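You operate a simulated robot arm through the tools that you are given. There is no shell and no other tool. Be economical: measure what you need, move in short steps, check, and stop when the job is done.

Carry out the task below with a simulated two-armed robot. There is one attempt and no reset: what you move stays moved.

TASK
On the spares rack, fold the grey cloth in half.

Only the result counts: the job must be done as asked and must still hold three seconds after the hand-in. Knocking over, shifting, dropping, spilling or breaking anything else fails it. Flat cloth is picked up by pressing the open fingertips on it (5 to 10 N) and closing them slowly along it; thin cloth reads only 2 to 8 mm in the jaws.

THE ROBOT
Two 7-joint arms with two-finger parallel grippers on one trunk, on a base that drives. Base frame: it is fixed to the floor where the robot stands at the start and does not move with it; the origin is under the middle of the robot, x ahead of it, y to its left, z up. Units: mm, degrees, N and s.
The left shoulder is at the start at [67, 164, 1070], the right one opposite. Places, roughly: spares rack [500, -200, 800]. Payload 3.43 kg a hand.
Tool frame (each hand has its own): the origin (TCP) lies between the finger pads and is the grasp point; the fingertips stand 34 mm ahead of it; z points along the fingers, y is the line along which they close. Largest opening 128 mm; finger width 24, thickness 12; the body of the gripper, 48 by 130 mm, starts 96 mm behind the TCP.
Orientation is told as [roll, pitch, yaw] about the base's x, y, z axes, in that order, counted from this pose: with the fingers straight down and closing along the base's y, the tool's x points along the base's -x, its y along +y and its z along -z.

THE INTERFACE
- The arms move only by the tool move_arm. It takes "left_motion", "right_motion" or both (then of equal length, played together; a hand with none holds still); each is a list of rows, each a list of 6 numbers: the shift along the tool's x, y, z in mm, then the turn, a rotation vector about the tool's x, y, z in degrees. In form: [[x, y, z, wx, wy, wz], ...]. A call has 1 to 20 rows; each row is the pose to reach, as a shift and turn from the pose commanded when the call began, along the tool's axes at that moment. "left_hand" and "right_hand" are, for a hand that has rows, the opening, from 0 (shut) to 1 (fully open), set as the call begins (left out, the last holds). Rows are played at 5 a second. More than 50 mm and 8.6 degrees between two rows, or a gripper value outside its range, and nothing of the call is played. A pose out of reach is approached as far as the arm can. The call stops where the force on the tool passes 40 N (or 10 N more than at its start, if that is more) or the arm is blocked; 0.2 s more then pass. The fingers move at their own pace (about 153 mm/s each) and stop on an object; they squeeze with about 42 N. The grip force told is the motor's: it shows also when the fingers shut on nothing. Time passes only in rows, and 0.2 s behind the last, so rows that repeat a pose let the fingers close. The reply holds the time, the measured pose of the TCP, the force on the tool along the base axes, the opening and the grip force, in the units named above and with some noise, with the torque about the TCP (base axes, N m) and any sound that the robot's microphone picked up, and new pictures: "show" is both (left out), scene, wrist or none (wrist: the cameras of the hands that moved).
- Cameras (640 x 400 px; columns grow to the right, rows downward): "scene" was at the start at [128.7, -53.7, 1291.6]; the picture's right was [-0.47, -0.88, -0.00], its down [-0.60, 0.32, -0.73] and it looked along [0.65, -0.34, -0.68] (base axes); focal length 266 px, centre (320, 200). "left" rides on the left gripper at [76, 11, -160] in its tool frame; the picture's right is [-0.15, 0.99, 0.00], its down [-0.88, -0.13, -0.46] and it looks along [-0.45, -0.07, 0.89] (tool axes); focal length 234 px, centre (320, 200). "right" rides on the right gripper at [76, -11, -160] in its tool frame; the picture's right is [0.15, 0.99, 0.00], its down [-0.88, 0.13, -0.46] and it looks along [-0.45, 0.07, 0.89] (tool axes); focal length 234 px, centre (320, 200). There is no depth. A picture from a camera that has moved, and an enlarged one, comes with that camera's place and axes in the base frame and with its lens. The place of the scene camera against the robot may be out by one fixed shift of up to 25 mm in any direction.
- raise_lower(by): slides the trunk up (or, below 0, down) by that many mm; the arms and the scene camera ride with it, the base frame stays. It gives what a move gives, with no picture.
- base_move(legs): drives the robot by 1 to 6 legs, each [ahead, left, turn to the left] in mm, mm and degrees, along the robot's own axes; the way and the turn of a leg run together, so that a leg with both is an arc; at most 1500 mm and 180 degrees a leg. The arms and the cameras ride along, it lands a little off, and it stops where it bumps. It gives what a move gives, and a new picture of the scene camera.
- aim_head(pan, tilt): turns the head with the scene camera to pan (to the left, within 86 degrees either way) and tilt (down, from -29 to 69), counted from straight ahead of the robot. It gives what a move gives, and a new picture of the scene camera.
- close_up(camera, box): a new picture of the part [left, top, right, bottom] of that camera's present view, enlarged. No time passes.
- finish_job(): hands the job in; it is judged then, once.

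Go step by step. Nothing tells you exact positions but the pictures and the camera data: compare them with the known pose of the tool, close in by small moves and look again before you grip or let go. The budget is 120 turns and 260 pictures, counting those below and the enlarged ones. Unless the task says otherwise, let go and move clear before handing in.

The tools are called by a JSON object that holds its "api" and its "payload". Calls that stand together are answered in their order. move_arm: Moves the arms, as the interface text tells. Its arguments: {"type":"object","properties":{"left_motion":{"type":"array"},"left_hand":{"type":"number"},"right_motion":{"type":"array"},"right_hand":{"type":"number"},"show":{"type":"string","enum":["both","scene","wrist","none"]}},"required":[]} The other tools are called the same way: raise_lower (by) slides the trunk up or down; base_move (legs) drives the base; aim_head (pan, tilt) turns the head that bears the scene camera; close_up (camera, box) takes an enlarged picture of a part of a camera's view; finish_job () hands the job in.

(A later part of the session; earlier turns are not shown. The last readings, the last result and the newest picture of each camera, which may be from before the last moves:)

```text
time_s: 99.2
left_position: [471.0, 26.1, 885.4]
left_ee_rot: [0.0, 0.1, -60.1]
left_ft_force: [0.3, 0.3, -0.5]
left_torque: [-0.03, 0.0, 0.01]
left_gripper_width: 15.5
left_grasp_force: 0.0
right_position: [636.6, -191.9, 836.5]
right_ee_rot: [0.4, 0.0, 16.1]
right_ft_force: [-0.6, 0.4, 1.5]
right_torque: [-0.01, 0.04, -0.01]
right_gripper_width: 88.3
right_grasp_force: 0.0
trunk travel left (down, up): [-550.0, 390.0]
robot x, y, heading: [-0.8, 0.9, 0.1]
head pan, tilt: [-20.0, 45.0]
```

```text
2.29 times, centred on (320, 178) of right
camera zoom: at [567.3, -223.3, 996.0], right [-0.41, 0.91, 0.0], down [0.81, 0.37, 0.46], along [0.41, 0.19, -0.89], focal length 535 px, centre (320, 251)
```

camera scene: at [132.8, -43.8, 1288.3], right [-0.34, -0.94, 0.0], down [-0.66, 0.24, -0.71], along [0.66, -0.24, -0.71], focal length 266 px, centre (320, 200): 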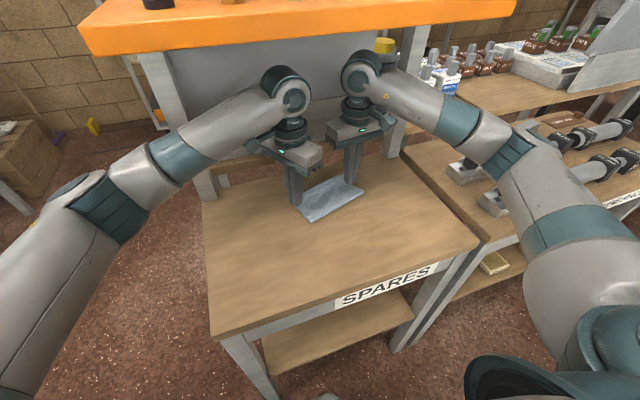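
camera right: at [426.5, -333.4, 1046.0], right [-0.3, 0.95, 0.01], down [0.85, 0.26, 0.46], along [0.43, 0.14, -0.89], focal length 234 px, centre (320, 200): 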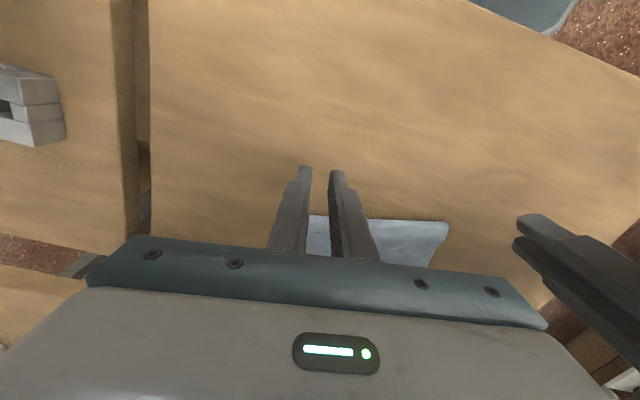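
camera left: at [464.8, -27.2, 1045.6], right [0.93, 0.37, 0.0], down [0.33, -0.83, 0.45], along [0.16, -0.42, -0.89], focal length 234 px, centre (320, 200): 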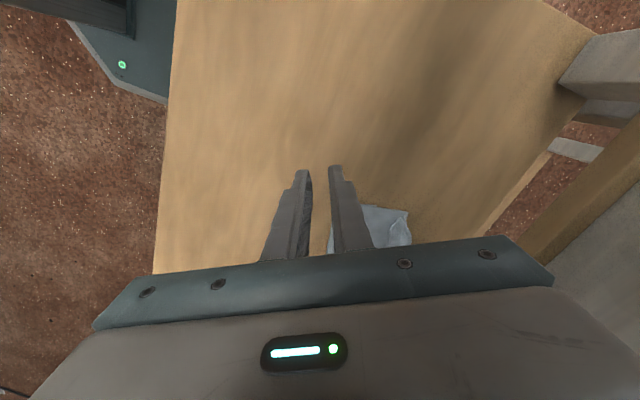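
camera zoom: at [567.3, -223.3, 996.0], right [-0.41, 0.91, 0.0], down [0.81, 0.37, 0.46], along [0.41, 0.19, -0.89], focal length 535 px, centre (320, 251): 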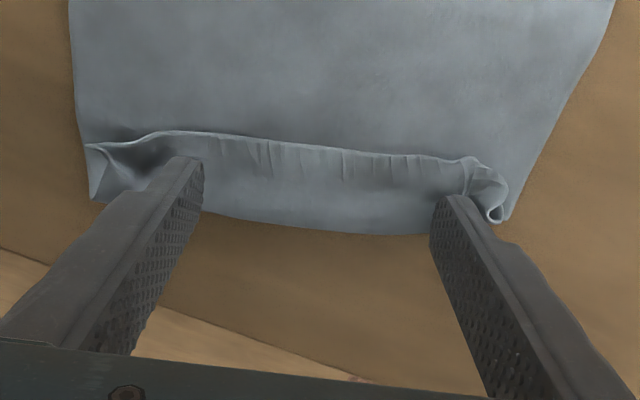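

The tips sit too near the crest, so the edge stands up behind them. I'll lift, step back 14 mm, press nearer the free edge and drag forward.

{"api": "move_arm", "payload": {"right_motion": [[0, 0, -10, 0, 0, 0], [14, 0, -10, 0, 0, 0], [14, 0, -4, 0, 0, 0], [14, 0, 0, 0, 0, 0], [14, 0, 0.5, 0, 0, 0], [14, 0, 0.5, 0, 0, 0]], "show": "none"}}

{"api": "close_up", "payload": {"camera": "right", "box": [180, 90, 460, 265]}}

{"api": "move_arm", "payload": {"right_motion": [[-6, 0, 0, 0, 0, 0], [-12, 0, 0, 0, 0, 0], [-18, 0, 0, 0, 0, 0], [-24, 0, 0, 0, 0, 0], [-30, 0, 0, 0, 0, 0], [-36, 0, 0, 0, 0, 0]], "show": "none"}}

{"api": "close_up", "payload": {"camera": "right", "box": [180, 90, 460, 265]}}

```text
time_s: 100.7
left_position: [470.8, 26.2, 886.1]
left_ee_rot: [-0.1, 0.1, -60.1]
left_ft_force: [1.1, 0.5, 0.6]
left_torque: [0.01, -0.01, 0.01]
left_gripper_width: 15.5
left_grasp_force: 0.0
right_position: [623.1, -196.4, 837.4]
right_ee_rot: [0.4, 0.0, 16.1]
right_ft_force: [0.8, 0.3, 1.5]
right_torque: [-0.01, 0.0, 0.01]
right_gripper_width: 88.5
right_grasp_force: 0.0
trunk travel left (down, up): [-550.0, 390.0]
robot x, y, heading: [-0.6, 0.3, -0.3]
head pan, tilt: [-20.0, 45.0]
```

```text
2.29 times, centred on (320, 178) of right
camera zoom: at [553.7, -227.3, 995.7], right [-0.41, 0.91, 0.0], down [0.81, 0.37, 0.46], along [0.41, 0.19, -0.89], focal length 535 px, centre (320, 251)
```

zoom: 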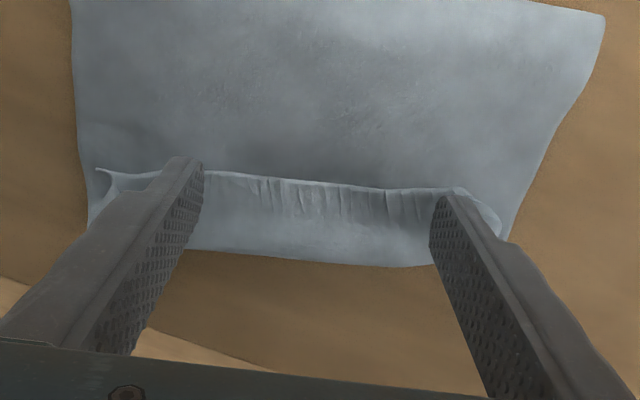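

```text
time_s: 102.0
left_position: [470.4, 27.2, 886.5]
left_ee_rot: [0.0, 0.0, -60.2]
left_ft_force: [1.4, 0.5, 0.9]
left_torque: [0.03, -0.01, 0.03]
left_gripper_width: 15.2
left_grasp_force: 0.1
right_position: [658.4, -186.0, 837.3]
right_ee_rot: [0.3, -0.1, 16.1]
right_ft_force: [-0.3, -0.2, 1.7]
right_torque: [-0.02, 0.02, -0.05]
right_gripper_width: 88.5
right_grasp_force: 0.0
trunk travel left (down, up): [-550.0, 390.0]
robot x, y, heading: [-0.5, -1.8, 0.1]
head pan, tilt: [-20.0, 45.0]
```

```text
2.29 times, centred on (320, 178) of right
camera zoom: at [588.4, -216.9, 995.7], right [-0.41, 0.91, 0.0], down [0.81, 0.37, 0.46], along [0.41, 0.19, -0.89], focal length 535 px, centre (320, 251)
```

zoom: 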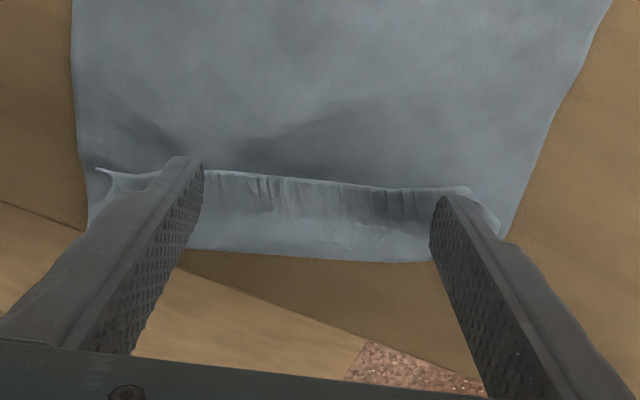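

The whole top slides rather than unrolling, so I'll stop that. A better way: re-pinch both corners at their ruffles, go back up over the half line, and fold again with the edge stretched between the hands so the curl stays small. Right corner first.

{"api": "move_arm", "payload": {"right_motion": [[0, 0, -10, 0, 0, 0], [0, 0, -25, 0, 0, 0], [2, -25, -25, 0, 0, 2.5], [4, -50, -25, 0, 0, 5], [7, -75, -22, 0, 0, 7], [7, -75, -16, 0, 0, 7], [7, -75, -16, 0, 0, 7]], "right_hand": 0.2, "show": "none"}}

{"api": "close_up", "payload": {"camera": "right", "box": [220, 90, 500, 265]}}

{"api": "close_up", "payload": {"camera": "scene", "box": [260, 130, 420, 230]}}

```text
time_s: 103.7
left_position: [470.9, 26.6, 886.7]
left_ee_rot: [0.0, 0.1, -60.1]
left_ft_force: [0.0, -0.6, 0.0]
left_torque: [0.01, 0.01, -0.02]
left_gripper_width: 15.6
left_grasp_force: 0.1
right_position: [671.6, -258.7, 853.2]
right_ee_rot: [0.3, 0.0, 9.0]
right_ft_force: [-0.7, 0.4, -1.0]
right_torque: [0.01, 0.01, 0.02]
right_gripper_width: 25.2
right_grasp_force: 0.2
trunk travel left (down, up): [-550.0, 390.0]
robot x, y, heading: [-1.8, -0.6, -0.1]
head pan, tilt: [-20.0, 45.0]
```

```text
2.29 times, centred on (360, 178) of right
camera zoom: at [599.3, -283.0, 1011.9], right [-0.3, 0.95, 0.01], down [0.85, 0.26, 0.46], along [0.43, 0.14, -0.89], focal length 535 px, centre (229, 251)
```

zoom: 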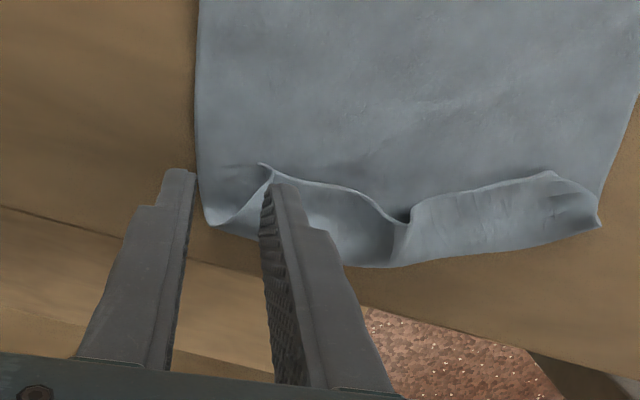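

```text
4.00 times, centred on (340, 180) of scene
camera zoom: at [132.9, -44.0, 1288.3], right [-0.34, -0.94, 0.0], down [-0.66, 0.24, -0.71], along [0.66, -0.24, -0.71], focal length 1064 px, centre (240, 280)
```

zoom: 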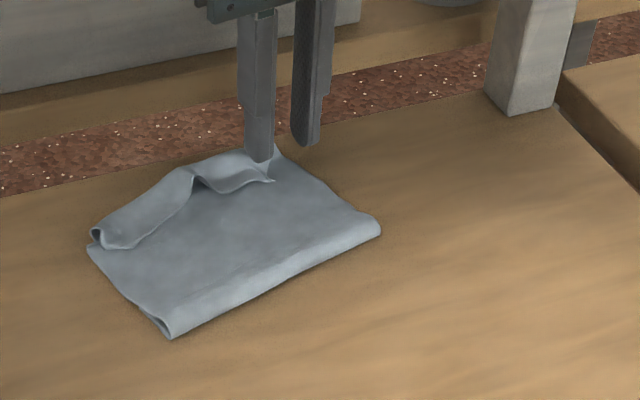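

The corner ridge stands under the right finger, so I'll shift 13 mm left to straddle it, lower and close.

{"api": "move_arm", "payload": {"right_motion": [[0, 7, 0, 0, 0, 0], [0, 13, 0, 0, 0, 0], [0, 13, 8, 0, 0, 0], [0, 13, 13, 0, 0, 0], [0, 13, 15, 0, 0, 0], [0, 13, 15, 0, 0, 0]], "show": "none"}}

{"api": "close_up", "payload": {"camera": "right", "box": [220, 110, 420, 235]}}

```text
time_s: 105.0
left_position: [471.1, 26.8, 885.7]
left_ee_rot: [-0.1, 0.2, -60.1]
left_ft_force: [0.0, 0.2, -0.5]
left_torque: [0.03, 0.01, -0.01]
left_gripper_width: 15.5
left_grasp_force: 0.1
right_position: [670.8, -246.4, 837.2]
right_ee_rot: [0.3, 0.0, 9.0]
right_ft_force: [0.0, -0.1, 0.5]
right_torque: [0.01, -0.01, -0.02]
right_gripper_width: 25.3
right_grasp_force: 0.0
trunk travel left (down, up): [-550.0, 390.0]
robot x, y, heading: [-0.2, -1.4, -0.1]
head pan, tilt: [-20.0, 45.0]
```

```text
3.20 times, centred on (320, 172) of right
camera zoom: at [597.1, -269.4, 996.8], right [-0.3, 0.95, 0.0], down [0.85, 0.27, 0.46], along [0.43, 0.14, -0.89], focal length 749 px, centre (320, 288)
```

zoom: 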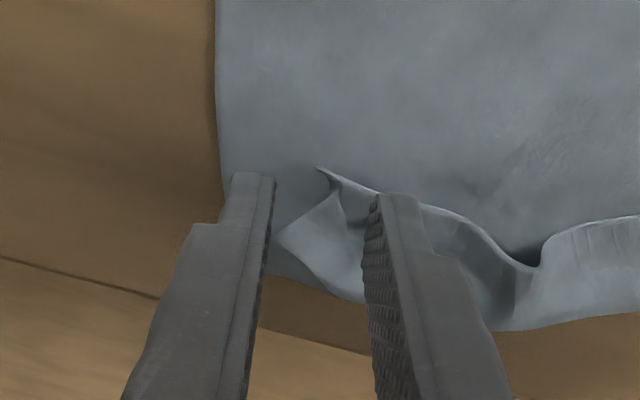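

Positioned around the ridge; closing now and lifting to check.

{"api": "move_arm", "payload": {"right_motion": [[3, 0, -1, 0, 0, 0], [3, 0, -1, 0, 0, 0], [3, 0, -1, 0, 0, 0]], "right_hand": 0.0, "show": "none"}}

{"api": "move_arm", "payload": {"right_motion": [[5, 0, -10, 0, 0, 0], [15, 0, -20, 0, 0, 0], [30, 0, -30, 0, 0, 0], [45, 0, -35, 0, 0, 0], [45, 0, -35, 0, 0, 0]], "show": "none"}}

{"api": "close_up", "payload": {"camera": "right", "box": [220, 110, 500, 285]}}

{"api": "close_up", "payload": {"camera": "scene", "box": [260, 130, 420, 230]}}

```text
time_s: 105.8
left_position: [470.4, 26.5, 886.5]
left_ee_rot: [0.0, 0.1, -60.1]
left_ft_force: [0.3, 0.2, -0.5]
left_torque: [0.04, 0.01, 0.03]
left_gripper_width: 15.3
left_grasp_force: 0.0
right_position: [667.0, -247.7, 838.1]
right_ee_rot: [0.3, 0.1, 9.1]
right_ft_force: [-0.1, 0.2, 0.4]
right_torque: [-0.01, -0.02, -0.03]
right_gripper_width: 2.3
right_grasp_force: 37.1
trunk travel left (down, up): [-550.0, 390.0]
robot x, y, heading: [-3.5, -1.3, 0.2]
head pan, tilt: [-20.0, 45.0]
```

```text
time_s: 107.0
left_position: [471.2, 27.1, 886.3]
left_ee_rot: [-0.1, 0.1, -60.0]
left_ft_force: [0.6, 0.1, 0.2]
left_torque: [0.02, 0.03, -0.01]
left_gripper_width: 15.4
left_grasp_force: 0.1
right_position: [622.0, -254.7, 873.8]
right_ee_rot: [0.2, 0.0, 9.0]
right_ft_force: [1.4, 0.3, 0.0]
right_torque: [-0.01, 0.01, -0.05]
right_gripper_width: 2.4
right_grasp_force: 36.8
trunk travel left (down, up): [-550.0, 390.0]
robot x, y, heading: [-2.6, 0.1, -0.1]
head pan, tilt: [-20.0, 45.0]
```

```text
2.29 times, centred on (360, 198) of right
camera zoom: at [549.8, -277.3, 1032.7], right [-0.3, 0.95, 0.0], down [0.85, 0.27, 0.46], along [0.43, 0.14, -0.89], focal length 535 px, centre (229, 206)
```

zoom: 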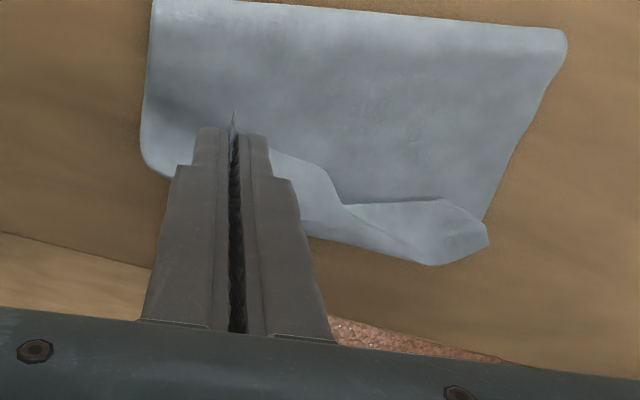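

```text
4.00 times, centred on (340, 180) of scene
camera zoom: at [133.2, -43.5, 1288.2], right [-0.34, -0.94, 0.0], down [-0.66, 0.24, -0.71], along [0.66, -0.24, -0.71], focal length 1064 px, centre (240, 280)
```

zoom: 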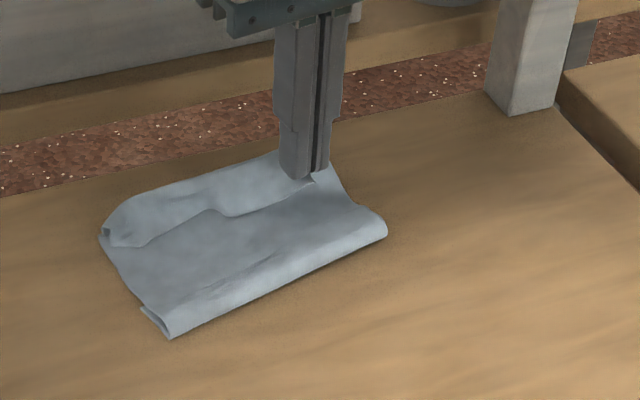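

Held. I'll unroll back toward the robot as before, to about (432,-305).

{"api": "move_arm", "payload": {"right_motion": [[22, -2, -6, 0, 0, 0], [45, -3, -12, 0, 0, 0], [70, -5, -18, 0, 0, 0], [95, -8, -20, 0, 0, 0], [120, -10, -18, 0, 0, 0], [145, -12, -10, 0, 0, 0], [170, -14, 5, 0, 0, 0], [195, -15, 25, 0, 0, 0], [195, -15, 28, 0, 0, 0]], "show": "none"}}

{"api": "close_up", "payload": {"camera": "scene", "box": [250, 130, 430, 243]}}

```text
time_s: 109.0
left_position: [470.8, 27.6, 886.3]
left_ee_rot: [-0.1, 0.0, -60.1]
left_ft_force: [0.9, -0.3, 0.1]
left_torque: [-0.01, -0.01, 0.01]
left_gripper_width: 15.2
left_grasp_force: 0.0
right_position: [431.8, -298.2, 846.0]
right_ee_rot: [0.3, 0.0, 9.1]
right_ft_force: [-1.1, 0.8, 0.9]
right_torque: [-0.01, 0.03, 0.0]
right_gripper_width: 2.3
right_grasp_force: 37.5
trunk travel left (down, up): [-550.0, 390.0]
robot x, y, heading: [-5.0, -0.3, -0.2]
head pan, tilt: [-20.0, 45.0]
```

```text
3.54 times, centred on (340, 186) of scene
camera zoom: at [133.4, -43.4, 1288.2], right [-0.34, -0.94, 0.0], down [-0.66, 0.24, -0.71], along [0.66, -0.24, -0.71], focal length 941 px, centre (249, 248)
```

zoom: 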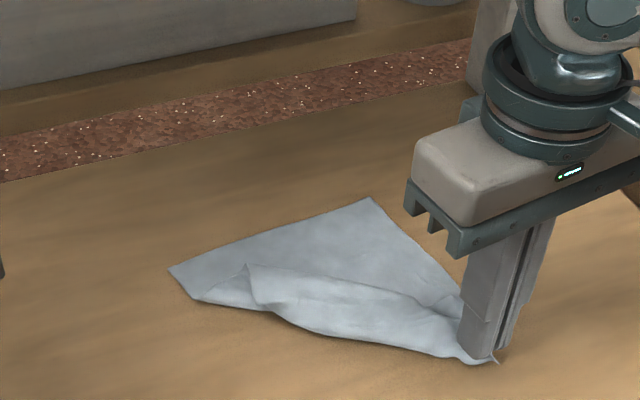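

{"api": "move_arm", "payload": {"right_motion": [[5, -7, -3, 0, 0, 0], [10, -13, -5, 0, 0, 0], [15, -20, -3, 0, 0, 0], [18, -28, 0, 0, 0, 0], [18, -28, 5, 0, 0, 0], [18, -28, 5, 0, 0, 0]], "left_motion": [[-18, -2, 0, 0, 0, 0], [-36, -4, 0, 0, 0, 0], [-54, -6, 0, 0, 0, 0], [-72, -8, 0, 0, 0, 0], [-90, -10, 0, 0, 0, 0], [-90, -10, 0, 0, 0, 0]], "left_hand": 0.25, "show": "none"}}

{"api": "close_up", "payload": {"camera": "scene", "box": [250, 130, 430, 243]}}

{"api": "close_up", "payload": {"camera": "left", "box": [220, 150, 540, 350]}}

```text
time_s: 110.5
left_position: [506.3, -55.3, 886.0]
left_ee_rot: [0.1, 0.0, -60.2]
left_ft_force: [-0.8, 1.0, -1.2]
left_torque: [-0.03, 0.0, 0.0]
left_gripper_width: 32.3
left_grasp_force: 0.1
right_position: [418.3, -329.6, 840.3]
right_ee_rot: [0.4, 0.0, 9.1]
right_ft_force: [-0.3, 0.4, 0.6]
right_torque: [-0.03, -0.01, 0.02]
right_gripper_width: 2.1
right_grasp_force: 36.9
trunk travel left (down, up): [-550.0, 390.0]
robot x, y, heading: [-3.0, 0.7, -0.2]
head pan, tilt: [-20.0, 45.0]
```

```text
3.54 times, centred on (340, 186) of scene
camera zoom: at [132.8, -43.3, 1288.3], right [-0.34, -0.94, 0.0], down [-0.66, 0.24, -0.71], along [0.66, -0.24, -0.71], focal length 941 px, centre (249, 248)
```

zoom: 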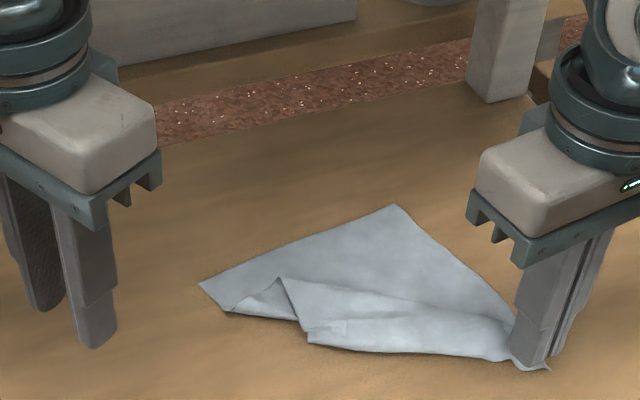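

```text
2.00 times, centred on (380, 250) of left
camera zoom: at [478.8, 17.0, 1046.1], right [0.93, 0.37, 0.0], down [0.33, -0.83, 0.46], along [0.17, -0.42, -0.89], focal length 468 px, centre (200, 100)
```

zoom: 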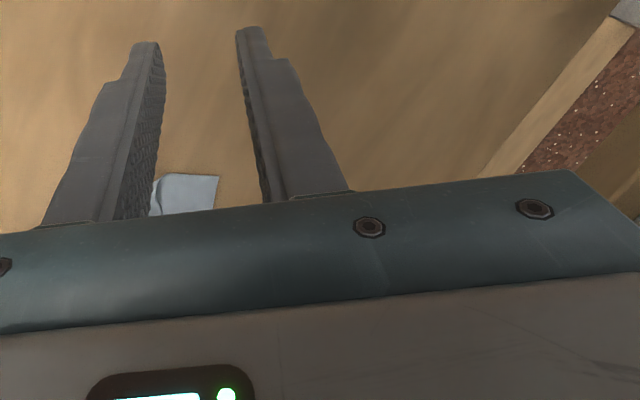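

The left near corner lies folded over at about (488,-197). I'll bring the left hand above it for a look.

{"api": "move_arm", "payload": {"left_motion": [[-20, -15, 0, 0, 0, 0], [-45, -32, 0, 0, 0, 0], [-70, -50, 0, 0, 0, 0], [-95, -68, 8, 0, 0, 0], [-100, -80, 16, 0, 0, 0], [-100, -80, 16, 0, 0, 0]], "show": "none"}}

{"api": "close_up", "payload": {"camera": "left", "box": [200, 90, 480, 265]}}

```text
time_s: 111.8
left_position: [488.0, -182.4, 869.9]
left_ee_rot: [0.0, 0.2, -60.2]
left_ft_force: [-0.1, 0.1, -0.4]
left_torque: [-0.01, 0.02, 0.01]
left_gripper_width: 31.8
left_grasp_force: 0.0
right_position: [418.3, -330.5, 840.6]
right_ee_rot: [0.3, 0.0, 9.1]
right_ft_force: [-0.5, -0.1, 0.3]
right_torque: [0.0, 0.03, -0.02]
right_gripper_width: 2.2
right_grasp_force: 37.1
trunk travel left (down, up): [-550.0, 390.0]
robot x, y, heading: [1.6, 1.5, -0.3]
head pan, tilt: [-20.0, 45.0]
```

```text
2.29 times, centred on (340, 178) of left
camera zoom: at [460.2, -110.3, 1029.7], right [0.93, 0.37, 0.0], down [0.33, -0.83, 0.45], along [0.17, -0.42, -0.89], focal length 535 px, centre (274, 251)
```

zoom: 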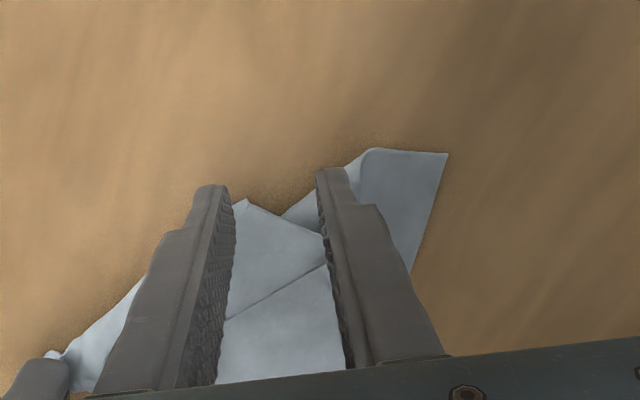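

The corner lies between the left fingers. I'll shift outward a little, press lightly and close on it.

{"api": "move_arm", "payload": {"left_motion": [[4, -4, 10, 0, 0, 0], [4, -4, 22, 0, 0, 0], [4, -4, 30, 0, 0, 0], [4, -4, 33.5, 0, 0, 0], [4, -4, 33.5, 0, 0, 0]], "show": "none"}}

{"api": "move_arm", "payload": {"left_motion": [[0, 0, 0, 0, 0, 0], [0, 0, 0, 0, 0, 0]], "left_hand": 0.14, "show": "none"}}

{"api": "close_up", "payload": {"camera": "left", "box": [240, 130, 400, 230]}}

```text
time_s: 113.0
left_position: [480.9, -179.9, 837.0]
left_ee_rot: [-0.1, 0.1, -60.1]
left_ft_force: [0.4, 0.0, -0.4]
left_torque: [0.01, 0.03, -0.02]
left_gripper_width: 32.1
left_grasp_force: 0.1
right_position: [418.5, -329.5, 839.1]
right_ee_rot: [0.3, 0.1, 9.1]
right_ft_force: [0.3, 0.4, -0.3]
right_torque: [0.0, 0.0, -0.01]
right_gripper_width: 2.3
right_grasp_force: 37.2
trunk travel left (down, up): [-550.0, 390.0]
robot x, y, heading: [-2.9, -1.6, -0.1]
head pan, tilt: [-20.0, 45.0]
```

```text
time_s: 113.7
left_position: [482.3, -181.0, 836.7]
left_ee_rot: [0.0, 0.2, -60.2]
left_ft_force: [0.2, -0.1, -0.7]
left_torque: [0.05, 0.01, -0.03]
left_gripper_width: 17.7
left_grasp_force: 0.1
right_position: [418.1, -330.4, 840.3]
right_ee_rot: [0.3, 0.0, 9.2]
right_ft_force: [1.0, -0.1, 0.3]
right_torque: [-0.02, -0.04, 0.0]
right_gripper_width: 2.6
right_grasp_force: 36.9
trunk travel left (down, up): [-550.0, 390.0]
robot x, y, heading: [-2.8, -3.7, -0.1]
head pan, tilt: [-20.0, 45.0]
```

```text
4.00 times, centred on (320, 180) of left
camera zoom: at [453.9, -108.7, 996.7], right [0.93, 0.37, 0.0], down [0.33, -0.83, 0.45], along [0.17, -0.42, -0.89], focal length 937 px, centre (320, 280)
```

zoom: 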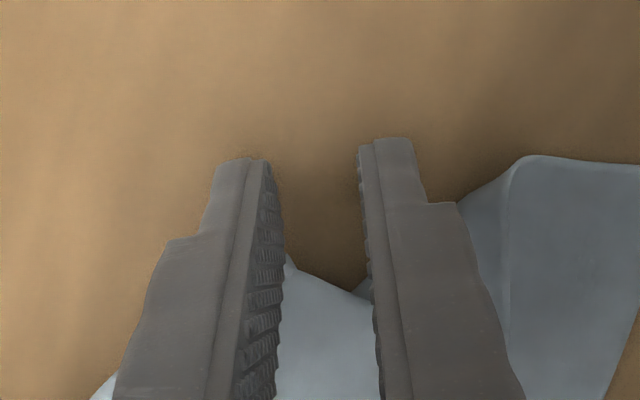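

Slightly too far out, so I'll reopen, step 14 mm inward, press and close.

{"api": "move_arm", "payload": {"left_motion": [[0, 0, -8, 0, 0, 0], [-7, -3, -8, 0, 0, 0], [-14, -6, -8, 0, 0, 0], [-14, -6, -2, 0, 0, 0], [-14, -6, 1, 0, 0, 0], [-14, -6, 2, 0, 0, 0], [-14, -6, 2, 0, 0, 0]], "left_hand": 0.22, "show": "none"}}

{"api": "close_up", "payload": {"camera": "left", "box": [240, 130, 400, 230]}}

```text
time_s: 115.2
left_position: [484.1, -196.3, 836.2]
left_ee_rot: [0.1, 0.0, -60.1]
left_ft_force: [2.4, -1.4, 8.9]
left_torque: [-0.14, -0.14, 0.0]
left_gripper_width: 27.8
left_grasp_force: 0.2
right_position: [417.1, -329.5, 841.2]
right_ee_rot: [0.3, 0.0, 9.1]
right_ft_force: [0.9, 0.0, -0.9]
right_torque: [0.03, -0.02, -0.03]
right_gripper_width: 2.4
right_grasp_force: 36.3
trunk travel left (down, up): [-550.0, 390.0]
robot x, y, heading: [-2.7, 1.9, 0.0]
head pan, tilt: [-20.0, 45.0]
```

```text
4.00 times, centred on (320, 180) of left
camera zoom: at [455.2, -123.7, 995.4], right [0.93, 0.37, 0.0], down [0.33, -0.83, 0.46], along [0.17, -0.42, -0.89], focal length 937 px, centre (320, 280)
```

zoom: 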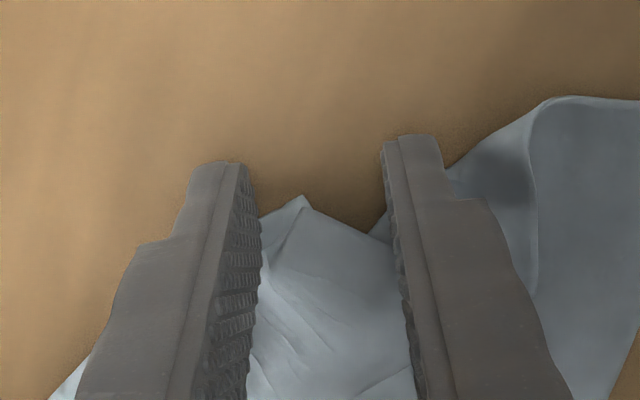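

The corner tip is centred with about 14 mm overlap and 9 N. I'll close slowly.

{"api": "move_arm", "payload": {"left_motion": [[0, 0, 0, 0, 0, 0], [0, 0, 0, 0, 0, 0]], "left_hand": 0.16, "show": "none"}}

{"api": "move_arm", "payload": {"left_motion": [[0, 0, 0, 0, 0, 0], [0, 0, 0, 0, 0, 0]], "left_hand": 0.1, "show": "none"}}

{"api": "move_arm", "payload": {"left_motion": [[0, 0, 0, 0, 0, 0], [0, 0, 0, 0, 0, 0], [0, 0, 0, 0, 0, 0]], "left_hand": 0.0, "show": "none"}}

{"api": "move_arm", "payload": {"left_motion": [[0, 0, -10, 0, 0, 0], [0, 0, -25, 0, 0, 0], [0, 0, -40, 0, 0, 0], [0, 0, -40, 0, 0, 0]], "show": "none"}}

{"api": "close_up", "payload": {"camera": "scene", "box": [250, 150, 430, 263]}}

```text
time_s: 115.8
left_position: [482.5, -195.9, 836.3]
left_ee_rot: [0.0, 0.1, -60.0]
left_ft_force: [1.2, -1.6, 13.3]
left_torque: [-0.13, -0.13, -0.02]
left_gripper_width: 18.8
left_grasp_force: 0.1
right_position: [418.3, -329.6, 840.5]
right_ee_rot: [0.3, 0.0, 9.2]
right_ft_force: [0.0, 1.0, -0.3]
right_torque: [-0.02, 0.03, 0.0]
right_gripper_width: 2.2
right_grasp_force: 36.8
trunk travel left (down, up): [-550.0, 390.0]
robot x, y, heading: [-0.8, 0.1, -0.1]
head pan, tilt: [-20.0, 45.0]
```

```text
time_s: 116.5
left_position: [482.9, -195.8, 834.4]
left_ee_rot: [0.0, 0.0, -60.0]
left_ft_force: [1.0, -0.8, 14.8]
left_torque: [-0.14, -0.11, 0.01]
left_gripper_width: 11.4
left_grasp_force: 0.0
right_position: [417.5, -330.9, 841.4]
right_ee_rot: [0.3, 0.0, 9.2]
right_ft_force: [0.1, 0.7, -0.4]
right_torque: [-0.02, -0.02, -0.02]
right_gripper_width: 2.0
right_grasp_force: 36.7
trunk travel left (down, up): [-550.0, 390.0]
robot x, y, heading: [-1.7, 1.4, -0.1]
head pan, tilt: [-20.0, 45.0]
```

```text
time_s: 117.2
left_position: [481.9, -195.2, 835.7]
left_ee_rot: [-0.1, 0.0, -60.1]
left_ft_force: [-2.3, -0.1, 16.5]
left_torque: [-0.19, -0.07, -0.01]
left_gripper_width: 2.6
left_grasp_force: 36.8
right_position: [418.0, -329.7, 841.2]
right_ee_rot: [0.2, -0.2, 9.1]
right_ft_force: [1.1, 1.5, 0.5]
right_torque: [0.07, -0.01, -0.02]
right_gripper_width: 2.3
right_grasp_force: 36.6
trunk travel left (down, up): [-550.0, 390.0]
robot x, y, heading: [-4.5, 3.5, -0.5]
head pan, tilt: [-20.0, 45.0]
```

```text
time_s: 118.2
left_position: [484.3, -195.0, 874.1]
left_ee_rot: [0.0, 0.1, -60.1]
left_ft_force: [-0.8, -3.0, -1.2]
left_torque: [-0.06, 0.02, -0.03]
left_gripper_width: 2.3
left_grasp_force: 37.2
right_position: [417.8, -329.5, 840.0]
right_ee_rot: [0.4, 0.1, 9.2]
right_ft_force: [1.6, 2.6, 1.6]
right_torque: [0.04, 0.0, -0.02]
right_gripper_width: 2.4
right_grasp_force: 37.0
trunk travel left (down, up): [-550.0, 390.0]
robot x, y, heading: [-0.0, -1.4, -0.2]
head pan, tilt: [-20.0, 45.0]
```

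```text
3.54 times, centred on (340, 206) of scene
camera zoom: at [133.0, -43.7, 1288.3], right [-0.34, -0.94, 0.0], down [-0.66, 0.24, -0.71], along [0.66, -0.24, -0.71], focal length 941 px, centre (249, 177)
```

zoom: 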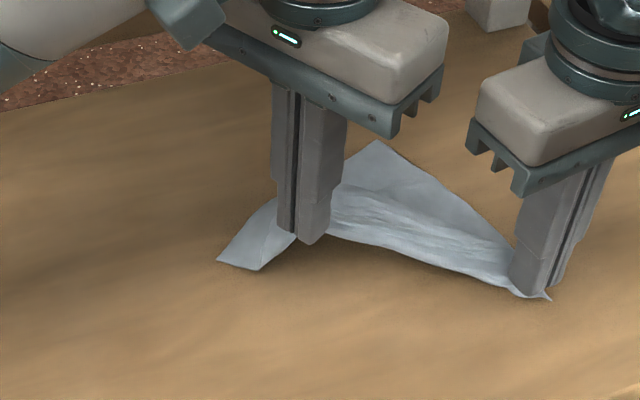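

Left has its corner too. I'll bring it back beside the right hand to flatten the cloth.

{"api": "move_arm", "payload": {"left_motion": [[9, -11, -6, 0, 0, 0], [18, -22, -10, 0, 0, 0], [27, -34, -10, 0, 0, 0], [36, -46, -4, 0, 0, 0], [44, -56, 6, 0, 0, 0], [50.5, -65.5, 18, 0, 0, 0], [50.5, -65.5, 26, 0, 0, 0], [50.5, -65.5, 26, 0, 0, 0]], "show": "wrist"}}

{"api": "close_up", "payload": {"camera": "scene", "box": [250, 150, 430, 263]}}

```text
time_s: 120.0
left_position: [402.1, -185.1, 848.8]
left_ee_rot: [0.1, 0.1, -60.1]
left_ft_force: [0.4, -2.2, 1.2]
left_torque: [-0.06, 0.0, 0.05]
left_gripper_width: 2.4
left_grasp_force: 37.2
right_position: [418.5, -328.5, 839.5]
right_ee_rot: [0.3, 0.0, 9.2]
right_ft_force: [-0.3, 1.6, -0.1]
right_torque: [-0.01, 0.01, 0.02]
right_gripper_width: 2.4
right_grasp_force: 36.6
trunk travel left (down, up): [-550.0, 390.0]
robot x, y, heading: [-3.1, -1.3, -0.1]
head pan, tilt: [-20.0, 45.0]
camera left: at [373.6, -112.0, 1008.5], right [0.93, 0.37, 0.0], down [0.33, -0.83, 0.46], along [0.17, -0.42, -0.89], focal length 234 px, centre (320, 200)
```

left: 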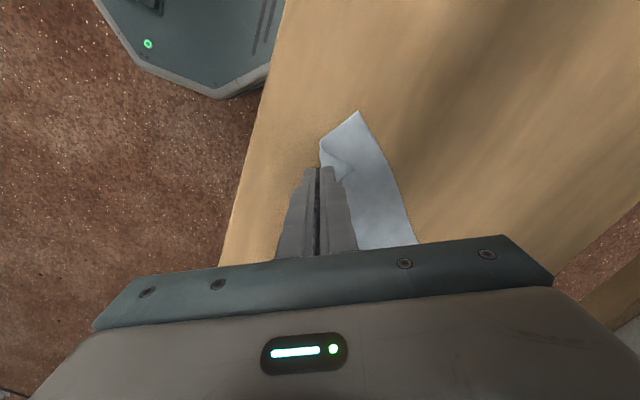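

```text
3.54 times, centred on (340, 206) of scene
camera zoom: at [132.8, -43.8, 1288.3], right [-0.34, -0.94, 0.0], down [-0.66, 0.24, -0.71], along [0.66, -0.24, -0.71], focal length 941 px, centre (249, 177)
```

zoom: 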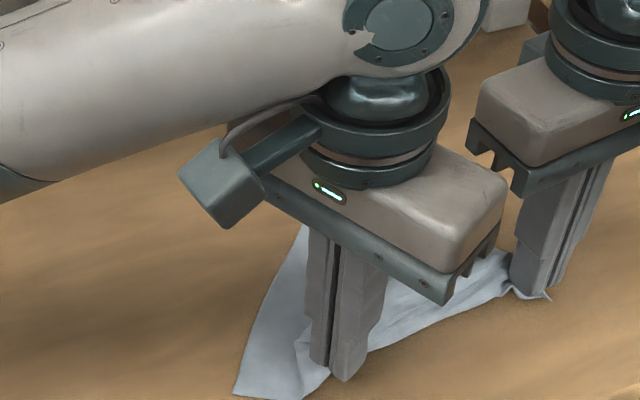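

The left hand has dragged a lower layer along too. I'll set it down, let go and look.

{"api": "move_arm", "payload": {"left_motion": [[0, 0, 6, 0, 0, 0], [0, 0, 11, 0, 0, 0], [0, 0, 11, 0, 0, 0]], "show": "none"}}

{"api": "move_arm", "payload": {"left_motion": [[0, 0, 0, 0, 0, 0], [0, 0, -3, 0, 0, 0], [0, 0, -20, 0, 0, 0], [0, 0, -40, 0, 0, 0], [40, 0, -40, 0, 0, 0], [80, 0, -40, 0, 0, 0], [120, 10, -40, 0, 0, 0], [120, 10, -40, 0, 0, 0]], "left_hand": 0.15, "show": "wrist"}}

{"api": "close_up", "payload": {"camera": "scene", "box": [260, 160, 420, 260]}}

```text
time_s: 120.8
left_position: [402.0, -184.6, 838.6]
left_ee_rot: [0.0, 0.1, -60.2]
left_ft_force: [2.2, -3.7, 9.1]
left_torque: [-0.25, -0.11, 0.04]
left_gripper_width: 2.3
left_grasp_force: 37.7
right_position: [419.0, -330.1, 840.3]
right_ee_rot: [0.2, 0.0, 9.1]
right_ft_force: [0.0, 2.1, -0.1]
right_torque: [0.04, 0.02, 0.02]
right_gripper_width: 2.1
right_grasp_force: 36.4
trunk travel left (down, up): [-550.0, 390.0]
robot x, y, heading: [-3.4, -1.4, -0.4]
head pan, tilt: [-20.0, 45.0]
```

```text
time_s: 122.7
left_position: [350.3, -75.6, 877.4]
left_ee_rot: [0.0, 0.1, -60.1]
left_ft_force: [0.7, 0.3, 0.7]
left_torque: [0.01, 0.01, -0.01]
left_gripper_width: 19.0
left_grasp_force: 0.0
right_position: [418.8, -331.4, 840.3]
right_ee_rot: [0.3, 0.0, 9.1]
right_ft_force: [0.9, -0.4, -1.0]
right_torque: [-0.02, -0.04, -0.02]
right_gripper_width: 2.0
right_grasp_force: 37.1
trunk travel left (down, up): [-550.0, 390.0]
robot x, y, heading: [0.1, -0.2, 0.2]
head pan, tilt: [-20.0, 45.0]
camera left: at [322.8, -3.7, 1037.7], right [0.93, 0.37, 0.0], down [0.33, -0.83, 0.45], along [0.17, -0.42, -0.89], focal length 234 px, centre (320, 200)
```

left: 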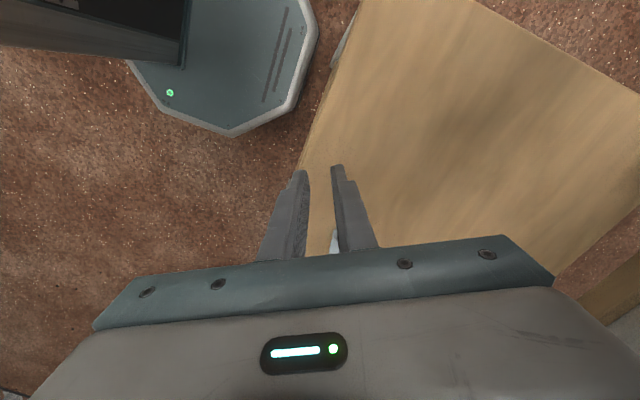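

```text
4.00 times, centred on (340, 210) of scene
camera zoom: at [133.0, -44.9, 1288.2], right [-0.34, -0.94, 0.0], down [-0.66, 0.24, -0.71], along [0.66, -0.24, -0.71], focal length 1064 px, centre (240, 160)
```

zoom: 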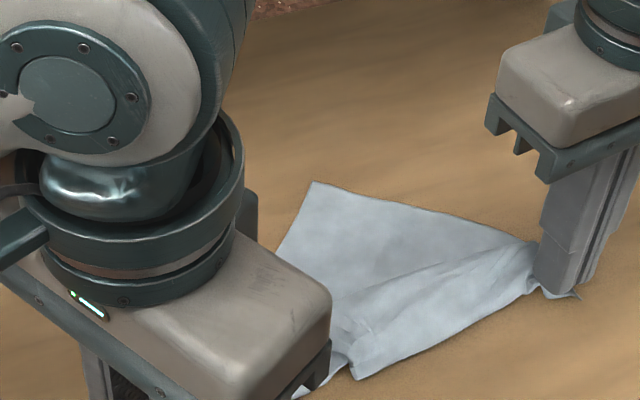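

I'll clear the left hand to see the whole cloth.

{"api": "move_arm", "payload": {"left_motion": [[40, 20, -10, 0, 0, 0], [80, 42, -20, 0, 0, 0], [115, 65, -30, 0, 0, 0], [115, 65, -30, 0, 0, 0]], "show": "none"}}

{"api": "close_up", "payload": {"camera": "scene", "box": [260, 160, 420, 260]}}

```text
time_s: 123.7
left_position: [349.0, 56.8, 908.8]
left_ee_rot: [-0.1, 0.1, -60.2]
left_ft_force: [0.0, -0.4, 0.1]
left_torque: [0.06, 0.01, -0.04]
left_gripper_width: 19.0
left_grasp_force: 0.2
right_position: [419.3, -331.0, 838.9]
right_ee_rot: [0.3, 0.0, 9.1]
right_ft_force: [0.1, -0.6, 0.1]
right_torque: [0.01, 0.02, 0.0]
right_gripper_width: 2.5
right_grasp_force: 36.9
trunk travel left (down, up): [-550.0, 390.0]
robot x, y, heading: [-1.5, -2.8, 0.0]
head pan, tilt: [-20.0, 45.0]
```

```text
4.00 times, centred on (340, 210) of scene
camera zoom: at [133.3, -45.1, 1288.2], right [-0.34, -0.94, 0.0], down [-0.66, 0.24, -0.71], along [0.66, -0.24, -0.71], focal length 1064 px, centre (240, 160)
```

zoom: 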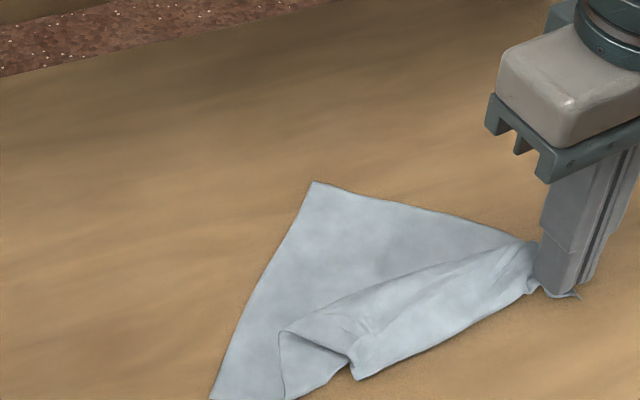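

The cloth has turned about 45° and its near strip lies folded over on top; the right hand still holds its corner. The far-left corner lies alone on bare table near (411,-120), so I'll grasp that with the left hand and stretch the cloth out diagonally to flatten it.

{"api": "move_arm", "payload": {"left_motion": [[-30, -4, 0, 0, 0, 7.5], [-60, -8, 5, 0, 0, 15], [-95, -12, 12, 0, 0, 22.5], [-130, -18, 20, 0, 0, 30], [-160, -23, 29, 0, 0, 30], [-160, -23, 29, 0, 0, 30]], "left_hand": 0.22, "show": "none"}}

{"api": "close_up", "payload": {"camera": "left", "box": [180, 100, 500, 300]}}

```text
time_s: 125.0
left_position: [409.2, -93.7, 878.2]
left_ee_rot: [0.0, -0.1, -90.2]
left_ft_force: [0.9, 0.3, 0.6]
left_torque: [-0.07, -0.01, 0.0]
left_gripper_width: 28.0
left_grasp_force: 0.0
right_position: [418.4, -329.2, 839.9]
right_ee_rot: [0.2, -0.1, 9.2]
right_ft_force: [-0.1, 0.2, 0.3]
right_torque: [-0.05, -0.04, -0.02]
right_gripper_width: 2.0
right_grasp_force: 37.2
trunk travel left (down, up): [-550.0, 390.0]
robot x, y, heading: [-1.8, -0.6, 0.1]
head pan, tilt: [-20.0, 45.0]
```

```text
2.00 times, centred on (340, 200) of left
camera zoom: at [421.0, -18.0, 1038.2], right [0.99, -0.15, 0.0], down [-0.13, -0.88, 0.46], along [-0.07, -0.45, -0.89], focal length 468 px, centre (280, 200)
```

zoom: 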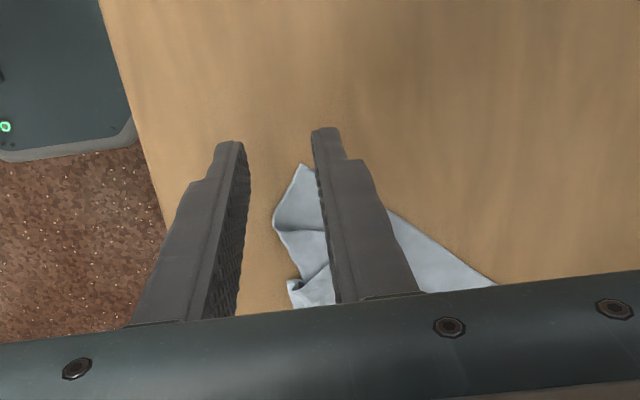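

{"api": "move_arm", "payload": {"left_motion": [[-24, 6, 10, 0, 0, 0], [-48, 11, 22, 0, 0, 0], [-48, 11, 34, 0, 0, 0], [-48, 11, 40, 0, 0, 0], [-48, 11, 42.5, 0, 0, 0], [-48, 11, 42.5, 0, 0, 0]], "left_hand": 0.18, "show": "none"}}

{"api": "close_up", "payload": {"camera": "left", "box": [220, 120, 420, 245]}}

```text
time_s: 126.5
left_position: [419.5, -141.1, 837.2]
left_ee_rot: [-0.1, 0.1, -90.1]
left_ft_force: [1.5, -0.1, 0.9]
left_torque: [-0.04, 0.0, 0.01]
left_gripper_width: 23.1
left_grasp_force: 0.1
right_position: [418.9, -329.7, 840.3]
right_ee_rot: [0.3, 0.1, 9.1]
right_ft_force: [-0.3, -0.4, -0.5]
right_torque: [-0.02, 0.01, -0.02]
right_gripper_width: 2.3
right_grasp_force: 37.4
trunk travel left (down, up): [-550.0, 390.0]
robot x, y, heading: [-2.9, -1.2, 0.1]
head pan, tilt: [-20.0, 45.0]
```

```text
3.20 times, centred on (320, 182) of left
camera zoom: at [431.4, -65.2, 996.2], right [0.99, -0.15, 0.0], down [-0.13, -0.88, 0.46], along [-0.07, -0.45, -0.89], focal length 749 px, centre (320, 256)
```

zoom: 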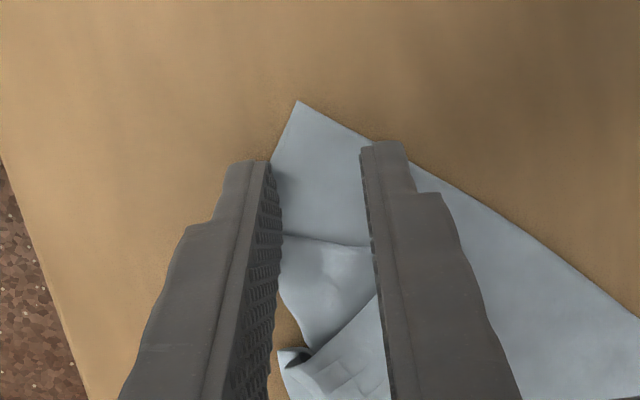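

{"api": "move_arm", "payload": {"left_motion": [[4, 2, 0, 0, 0, 0], [4, 2, 1.5, 0, 0, 0], [4, 2, 1.8, 0, 0, 0]], "show": "none"}}

{"api": "move_arm", "payload": {"left_motion": [[0, 0, 0, 0, 0, 0], [0, 0, 0, 0, 0, 0]], "left_hand": 0.12, "show": "none"}}

{"api": "move_arm", "payload": {"left_motion": [[0, 0, 0, 0, 0, 0], [0, 0, 0, 0, 0, 0]], "left_hand": 0.07, "show": "none"}}

{"api": "move_arm", "payload": {"left_motion": [[0, 0, 0, 0, 0, 0], [0, 0, 0, 0, 0, 0], [0, 0, 0, 0, 0, 0]], "left_hand": 0.0, "show": "none"}}

{"api": "close_up", "payload": {"camera": "left", "box": [220, 120, 420, 245]}}

```text
time_s: 127.2
left_position: [421.7, -137.8, 835.2]
left_ee_rot: [0.0, 0.0, -90.1]
left_ft_force: [0.8, -1.0, 7.7]
left_torque: [-0.03, 0.0, -0.03]
left_gripper_width: 23.0
left_grasp_force: 0.1
right_position: [418.5, -329.1, 839.7]
right_ee_rot: [0.3, -0.1, 9.1]
right_ft_force: [0.4, 0.2, -0.5]
right_torque: [-0.04, 0.0, -0.01]
right_gripper_width: 2.4
right_grasp_force: 37.6
trunk travel left (down, up): [-550.0, 390.0]
robot x, y, heading: [-1.9, 2.2, -0.1]
head pan, tilt: [-20.0, 45.0]
```

```text
time_s: 127.8
left_position: [420.8, -137.5, 834.7]
left_ee_rot: [-0.1, 0.0, -90.0]
left_ft_force: [0.6, -1.8, 11.4]
left_torque: [-0.08, -0.02, 0.01]
left_gripper_width: 14.0
left_grasp_force: 0.1
right_position: [417.8, -328.9, 840.8]
right_ee_rot: [0.3, -0.1, 9.1]
right_ft_force: [0.2, -0.1, 0.1]
right_torque: [-0.01, 0.03, 0.02]
right_gripper_width: 2.0
right_grasp_force: 36.4
trunk travel left (down, up): [-550.0, 390.0]
robot x, y, heading: [-1.6, 3.7, 0.0]
head pan, tilt: [-20.0, 45.0]
```

```text
time_s: 128.4
left_position: [421.7, -136.9, 835.2]
left_ee_rot: [0.0, -0.1, -90.1]
left_ft_force: [-0.6, -0.1, 13.5]
left_torque: [-0.08, -0.03, -0.01]
left_gripper_width: 7.3
left_grasp_force: 0.0
right_position: [417.8, -330.0, 840.6]
right_ee_rot: [0.3, 0.0, 9.2]
right_ft_force: [0.7, -0.1, -0.1]
right_torque: [0.01, 0.0, 0.0]
right_gripper_width: 2.2
right_grasp_force: 36.4
trunk travel left (down, up): [-550.0, 390.0]
robot x, y, heading: [0.9, -1.3, 0.0]
head pan, tilt: [-20.0, 45.0]
```

```text
time_s: 129.2
left_position: [421.7, -138.1, 835.2]
left_ee_rot: [0.0, -0.1, -90.2]
left_ft_force: [0.7, -0.4, 14.4]
left_torque: [-0.08, -0.01, 0.0]
left_gripper_width: 1.8
left_grasp_force: 36.6
right_position: [418.2, -329.4, 841.5]
right_ee_rot: [0.3, 0.0, 9.1]
right_ft_force: [0.8, 0.0, -0.2]
right_torque: [0.03, -0.03, 0.0]
right_gripper_width: 2.5
right_grasp_force: 37.4
trunk travel left (down, up): [-550.0, 390.0]
robot x, y, heading: [-2.3, 1.9, 0.1]
head pan, tilt: [-20.0, 45.0]
```

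```text
3.20 times, centred on (320, 182) of left
camera zoom: at [432.8, -61.0, 995.2], right [0.99, -0.15, 0.0], down [-0.13, -0.88, 0.46], along [-0.07, -0.45, -0.89], focal length 749 px, centre (320, 256)
```

zoom: 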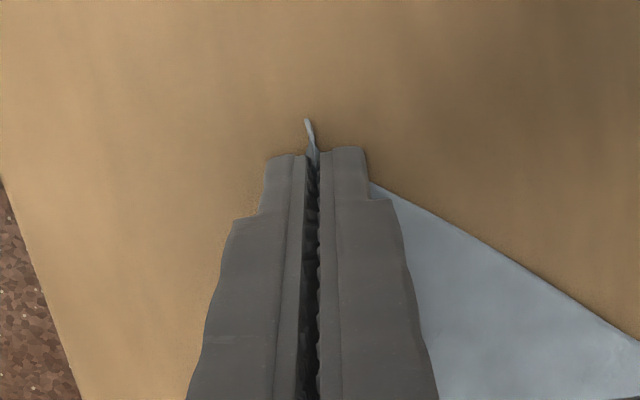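

The far-left corner is held cleanly. New plan that avoids any curl: the right hand takes the far-right corner too (it lies alone on bare table near (548,-228)), both lift the cloth to hang freely, then lower it so it lays itself in half. First I'll release the right corner and look at the far-right one.

{"api": "move_arm", "payload": {"right_motion": [[0, 0, 2, 0, 0, 0], [0, 0, 2, 0, 0, 0], [0, 0, -12, 0, 0, 0], [0, 0, -40, 0, 0, 0], [-20, 5, -45, 0, 0, 0], [-50, 25, -40, 0, 0, 0], [-75, 60, -35, 0, 0, 0], [-75, 85, -30, 0, 0, 0], [-75, 85, -30, 0, 0, 0]], "right_hand": 0.22, "show": "none"}}

{"api": "close_up", "payload": {"camera": "right", "box": [200, 100, 520, 300]}}

```text
time_s: 131.2
left_position: [421.0, -137.7, 836.0]
left_ee_rot: [0.0, 0.0, -90.1]
left_ft_force: [0.2, -0.6, 15.8]
left_torque: [-0.11, -0.02, -0.02]
left_gripper_width: 2.0
left_grasp_force: 36.9
right_position: [479.4, -234.8, 870.4]
right_ee_rot: [0.2, 0.1, 9.0]
right_ft_force: [0.5, 0.0, 0.4]
right_torque: [-0.02, 0.01, 0.0]
right_gripper_width: 28.1
right_grasp_force: 0.0
trunk travel left (down, up): [-550.0, 390.0]
robot x, y, heading: [-3.0, 5.8, -0.0]
head pan, tilt: [-20.0, 45.0]
```

```text
2.00 times, centred on (360, 200) of right
camera zoom: at [405.7, -257.8, 1030.2], right [-0.3, 0.95, 0.0], down [0.85, 0.27, 0.46], along [0.43, 0.14, -0.89], focal length 468 px, centre (240, 200)
```

zoom: 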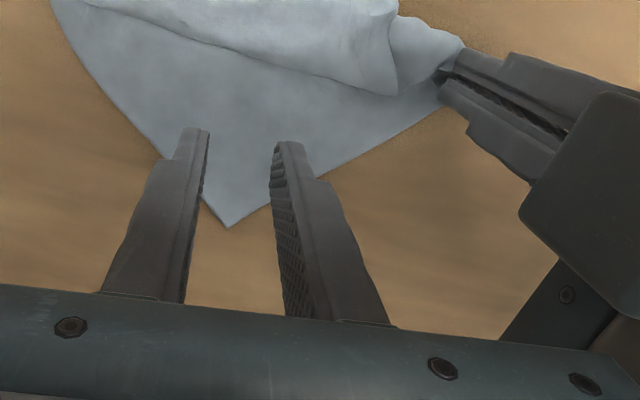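

The far-right corner tip is at (535,-224). I'll set the right fingers over it, about 14 mm behind the tip, and press.

{"api": "move_arm", "payload": {"right_motion": [[-20, 1, 10, 0, 0, 0], [-42, 2.5, 20, 0, 0, 0], [-42, 2.5, 30, 0, 0, 0], [-42, 2.5, 34, 0, 0, 0], [-42, 2.5, 36, 0, 0, 0], [-42, 2.5, 36, 0, 0, 0]], "right_hand": 0.17, "show": "none"}}

{"api": "close_up", "payload": {"camera": "right", "box": [220, 110, 420, 235]}}

```text
time_s: 132.7
left_position: [420.2, -137.0, 835.3]
left_ee_rot: [-0.1, 0.0, -90.1]
left_ft_force: [1.3, -3.1, 13.4]
left_torque: [-0.13, -0.06, 0.04]
left_gripper_width: 2.0
left_grasp_force: 36.5
right_position: [519.2, -225.4, 835.0]
right_ee_rot: [0.3, -0.1, 9.1]
right_ft_force: [-1.4, 0.8, 5.6]
right_torque: [0.01, 0.06, 0.0]
right_gripper_width: 21.5
right_grasp_force: 0.0
trunk travel left (down, up): [-550.0, 390.0]
robot x, y, heading: [-1.1, 1.9, -0.3]
head pan, tilt: [-20.0, 45.0]
```

```text
3.20 times, centred on (320, 172) of right
camera zoom: at [446.5, -248.6, 994.6], right [-0.3, 0.95, 0.0], down [0.85, 0.27, 0.46], along [0.44, 0.14, -0.89], focal length 749 px, centre (320, 288)
```

zoom: 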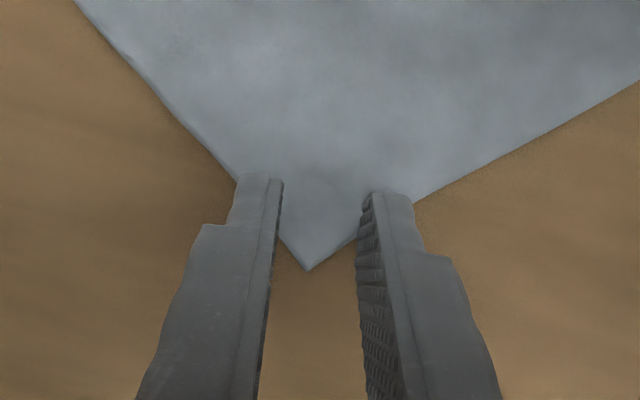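

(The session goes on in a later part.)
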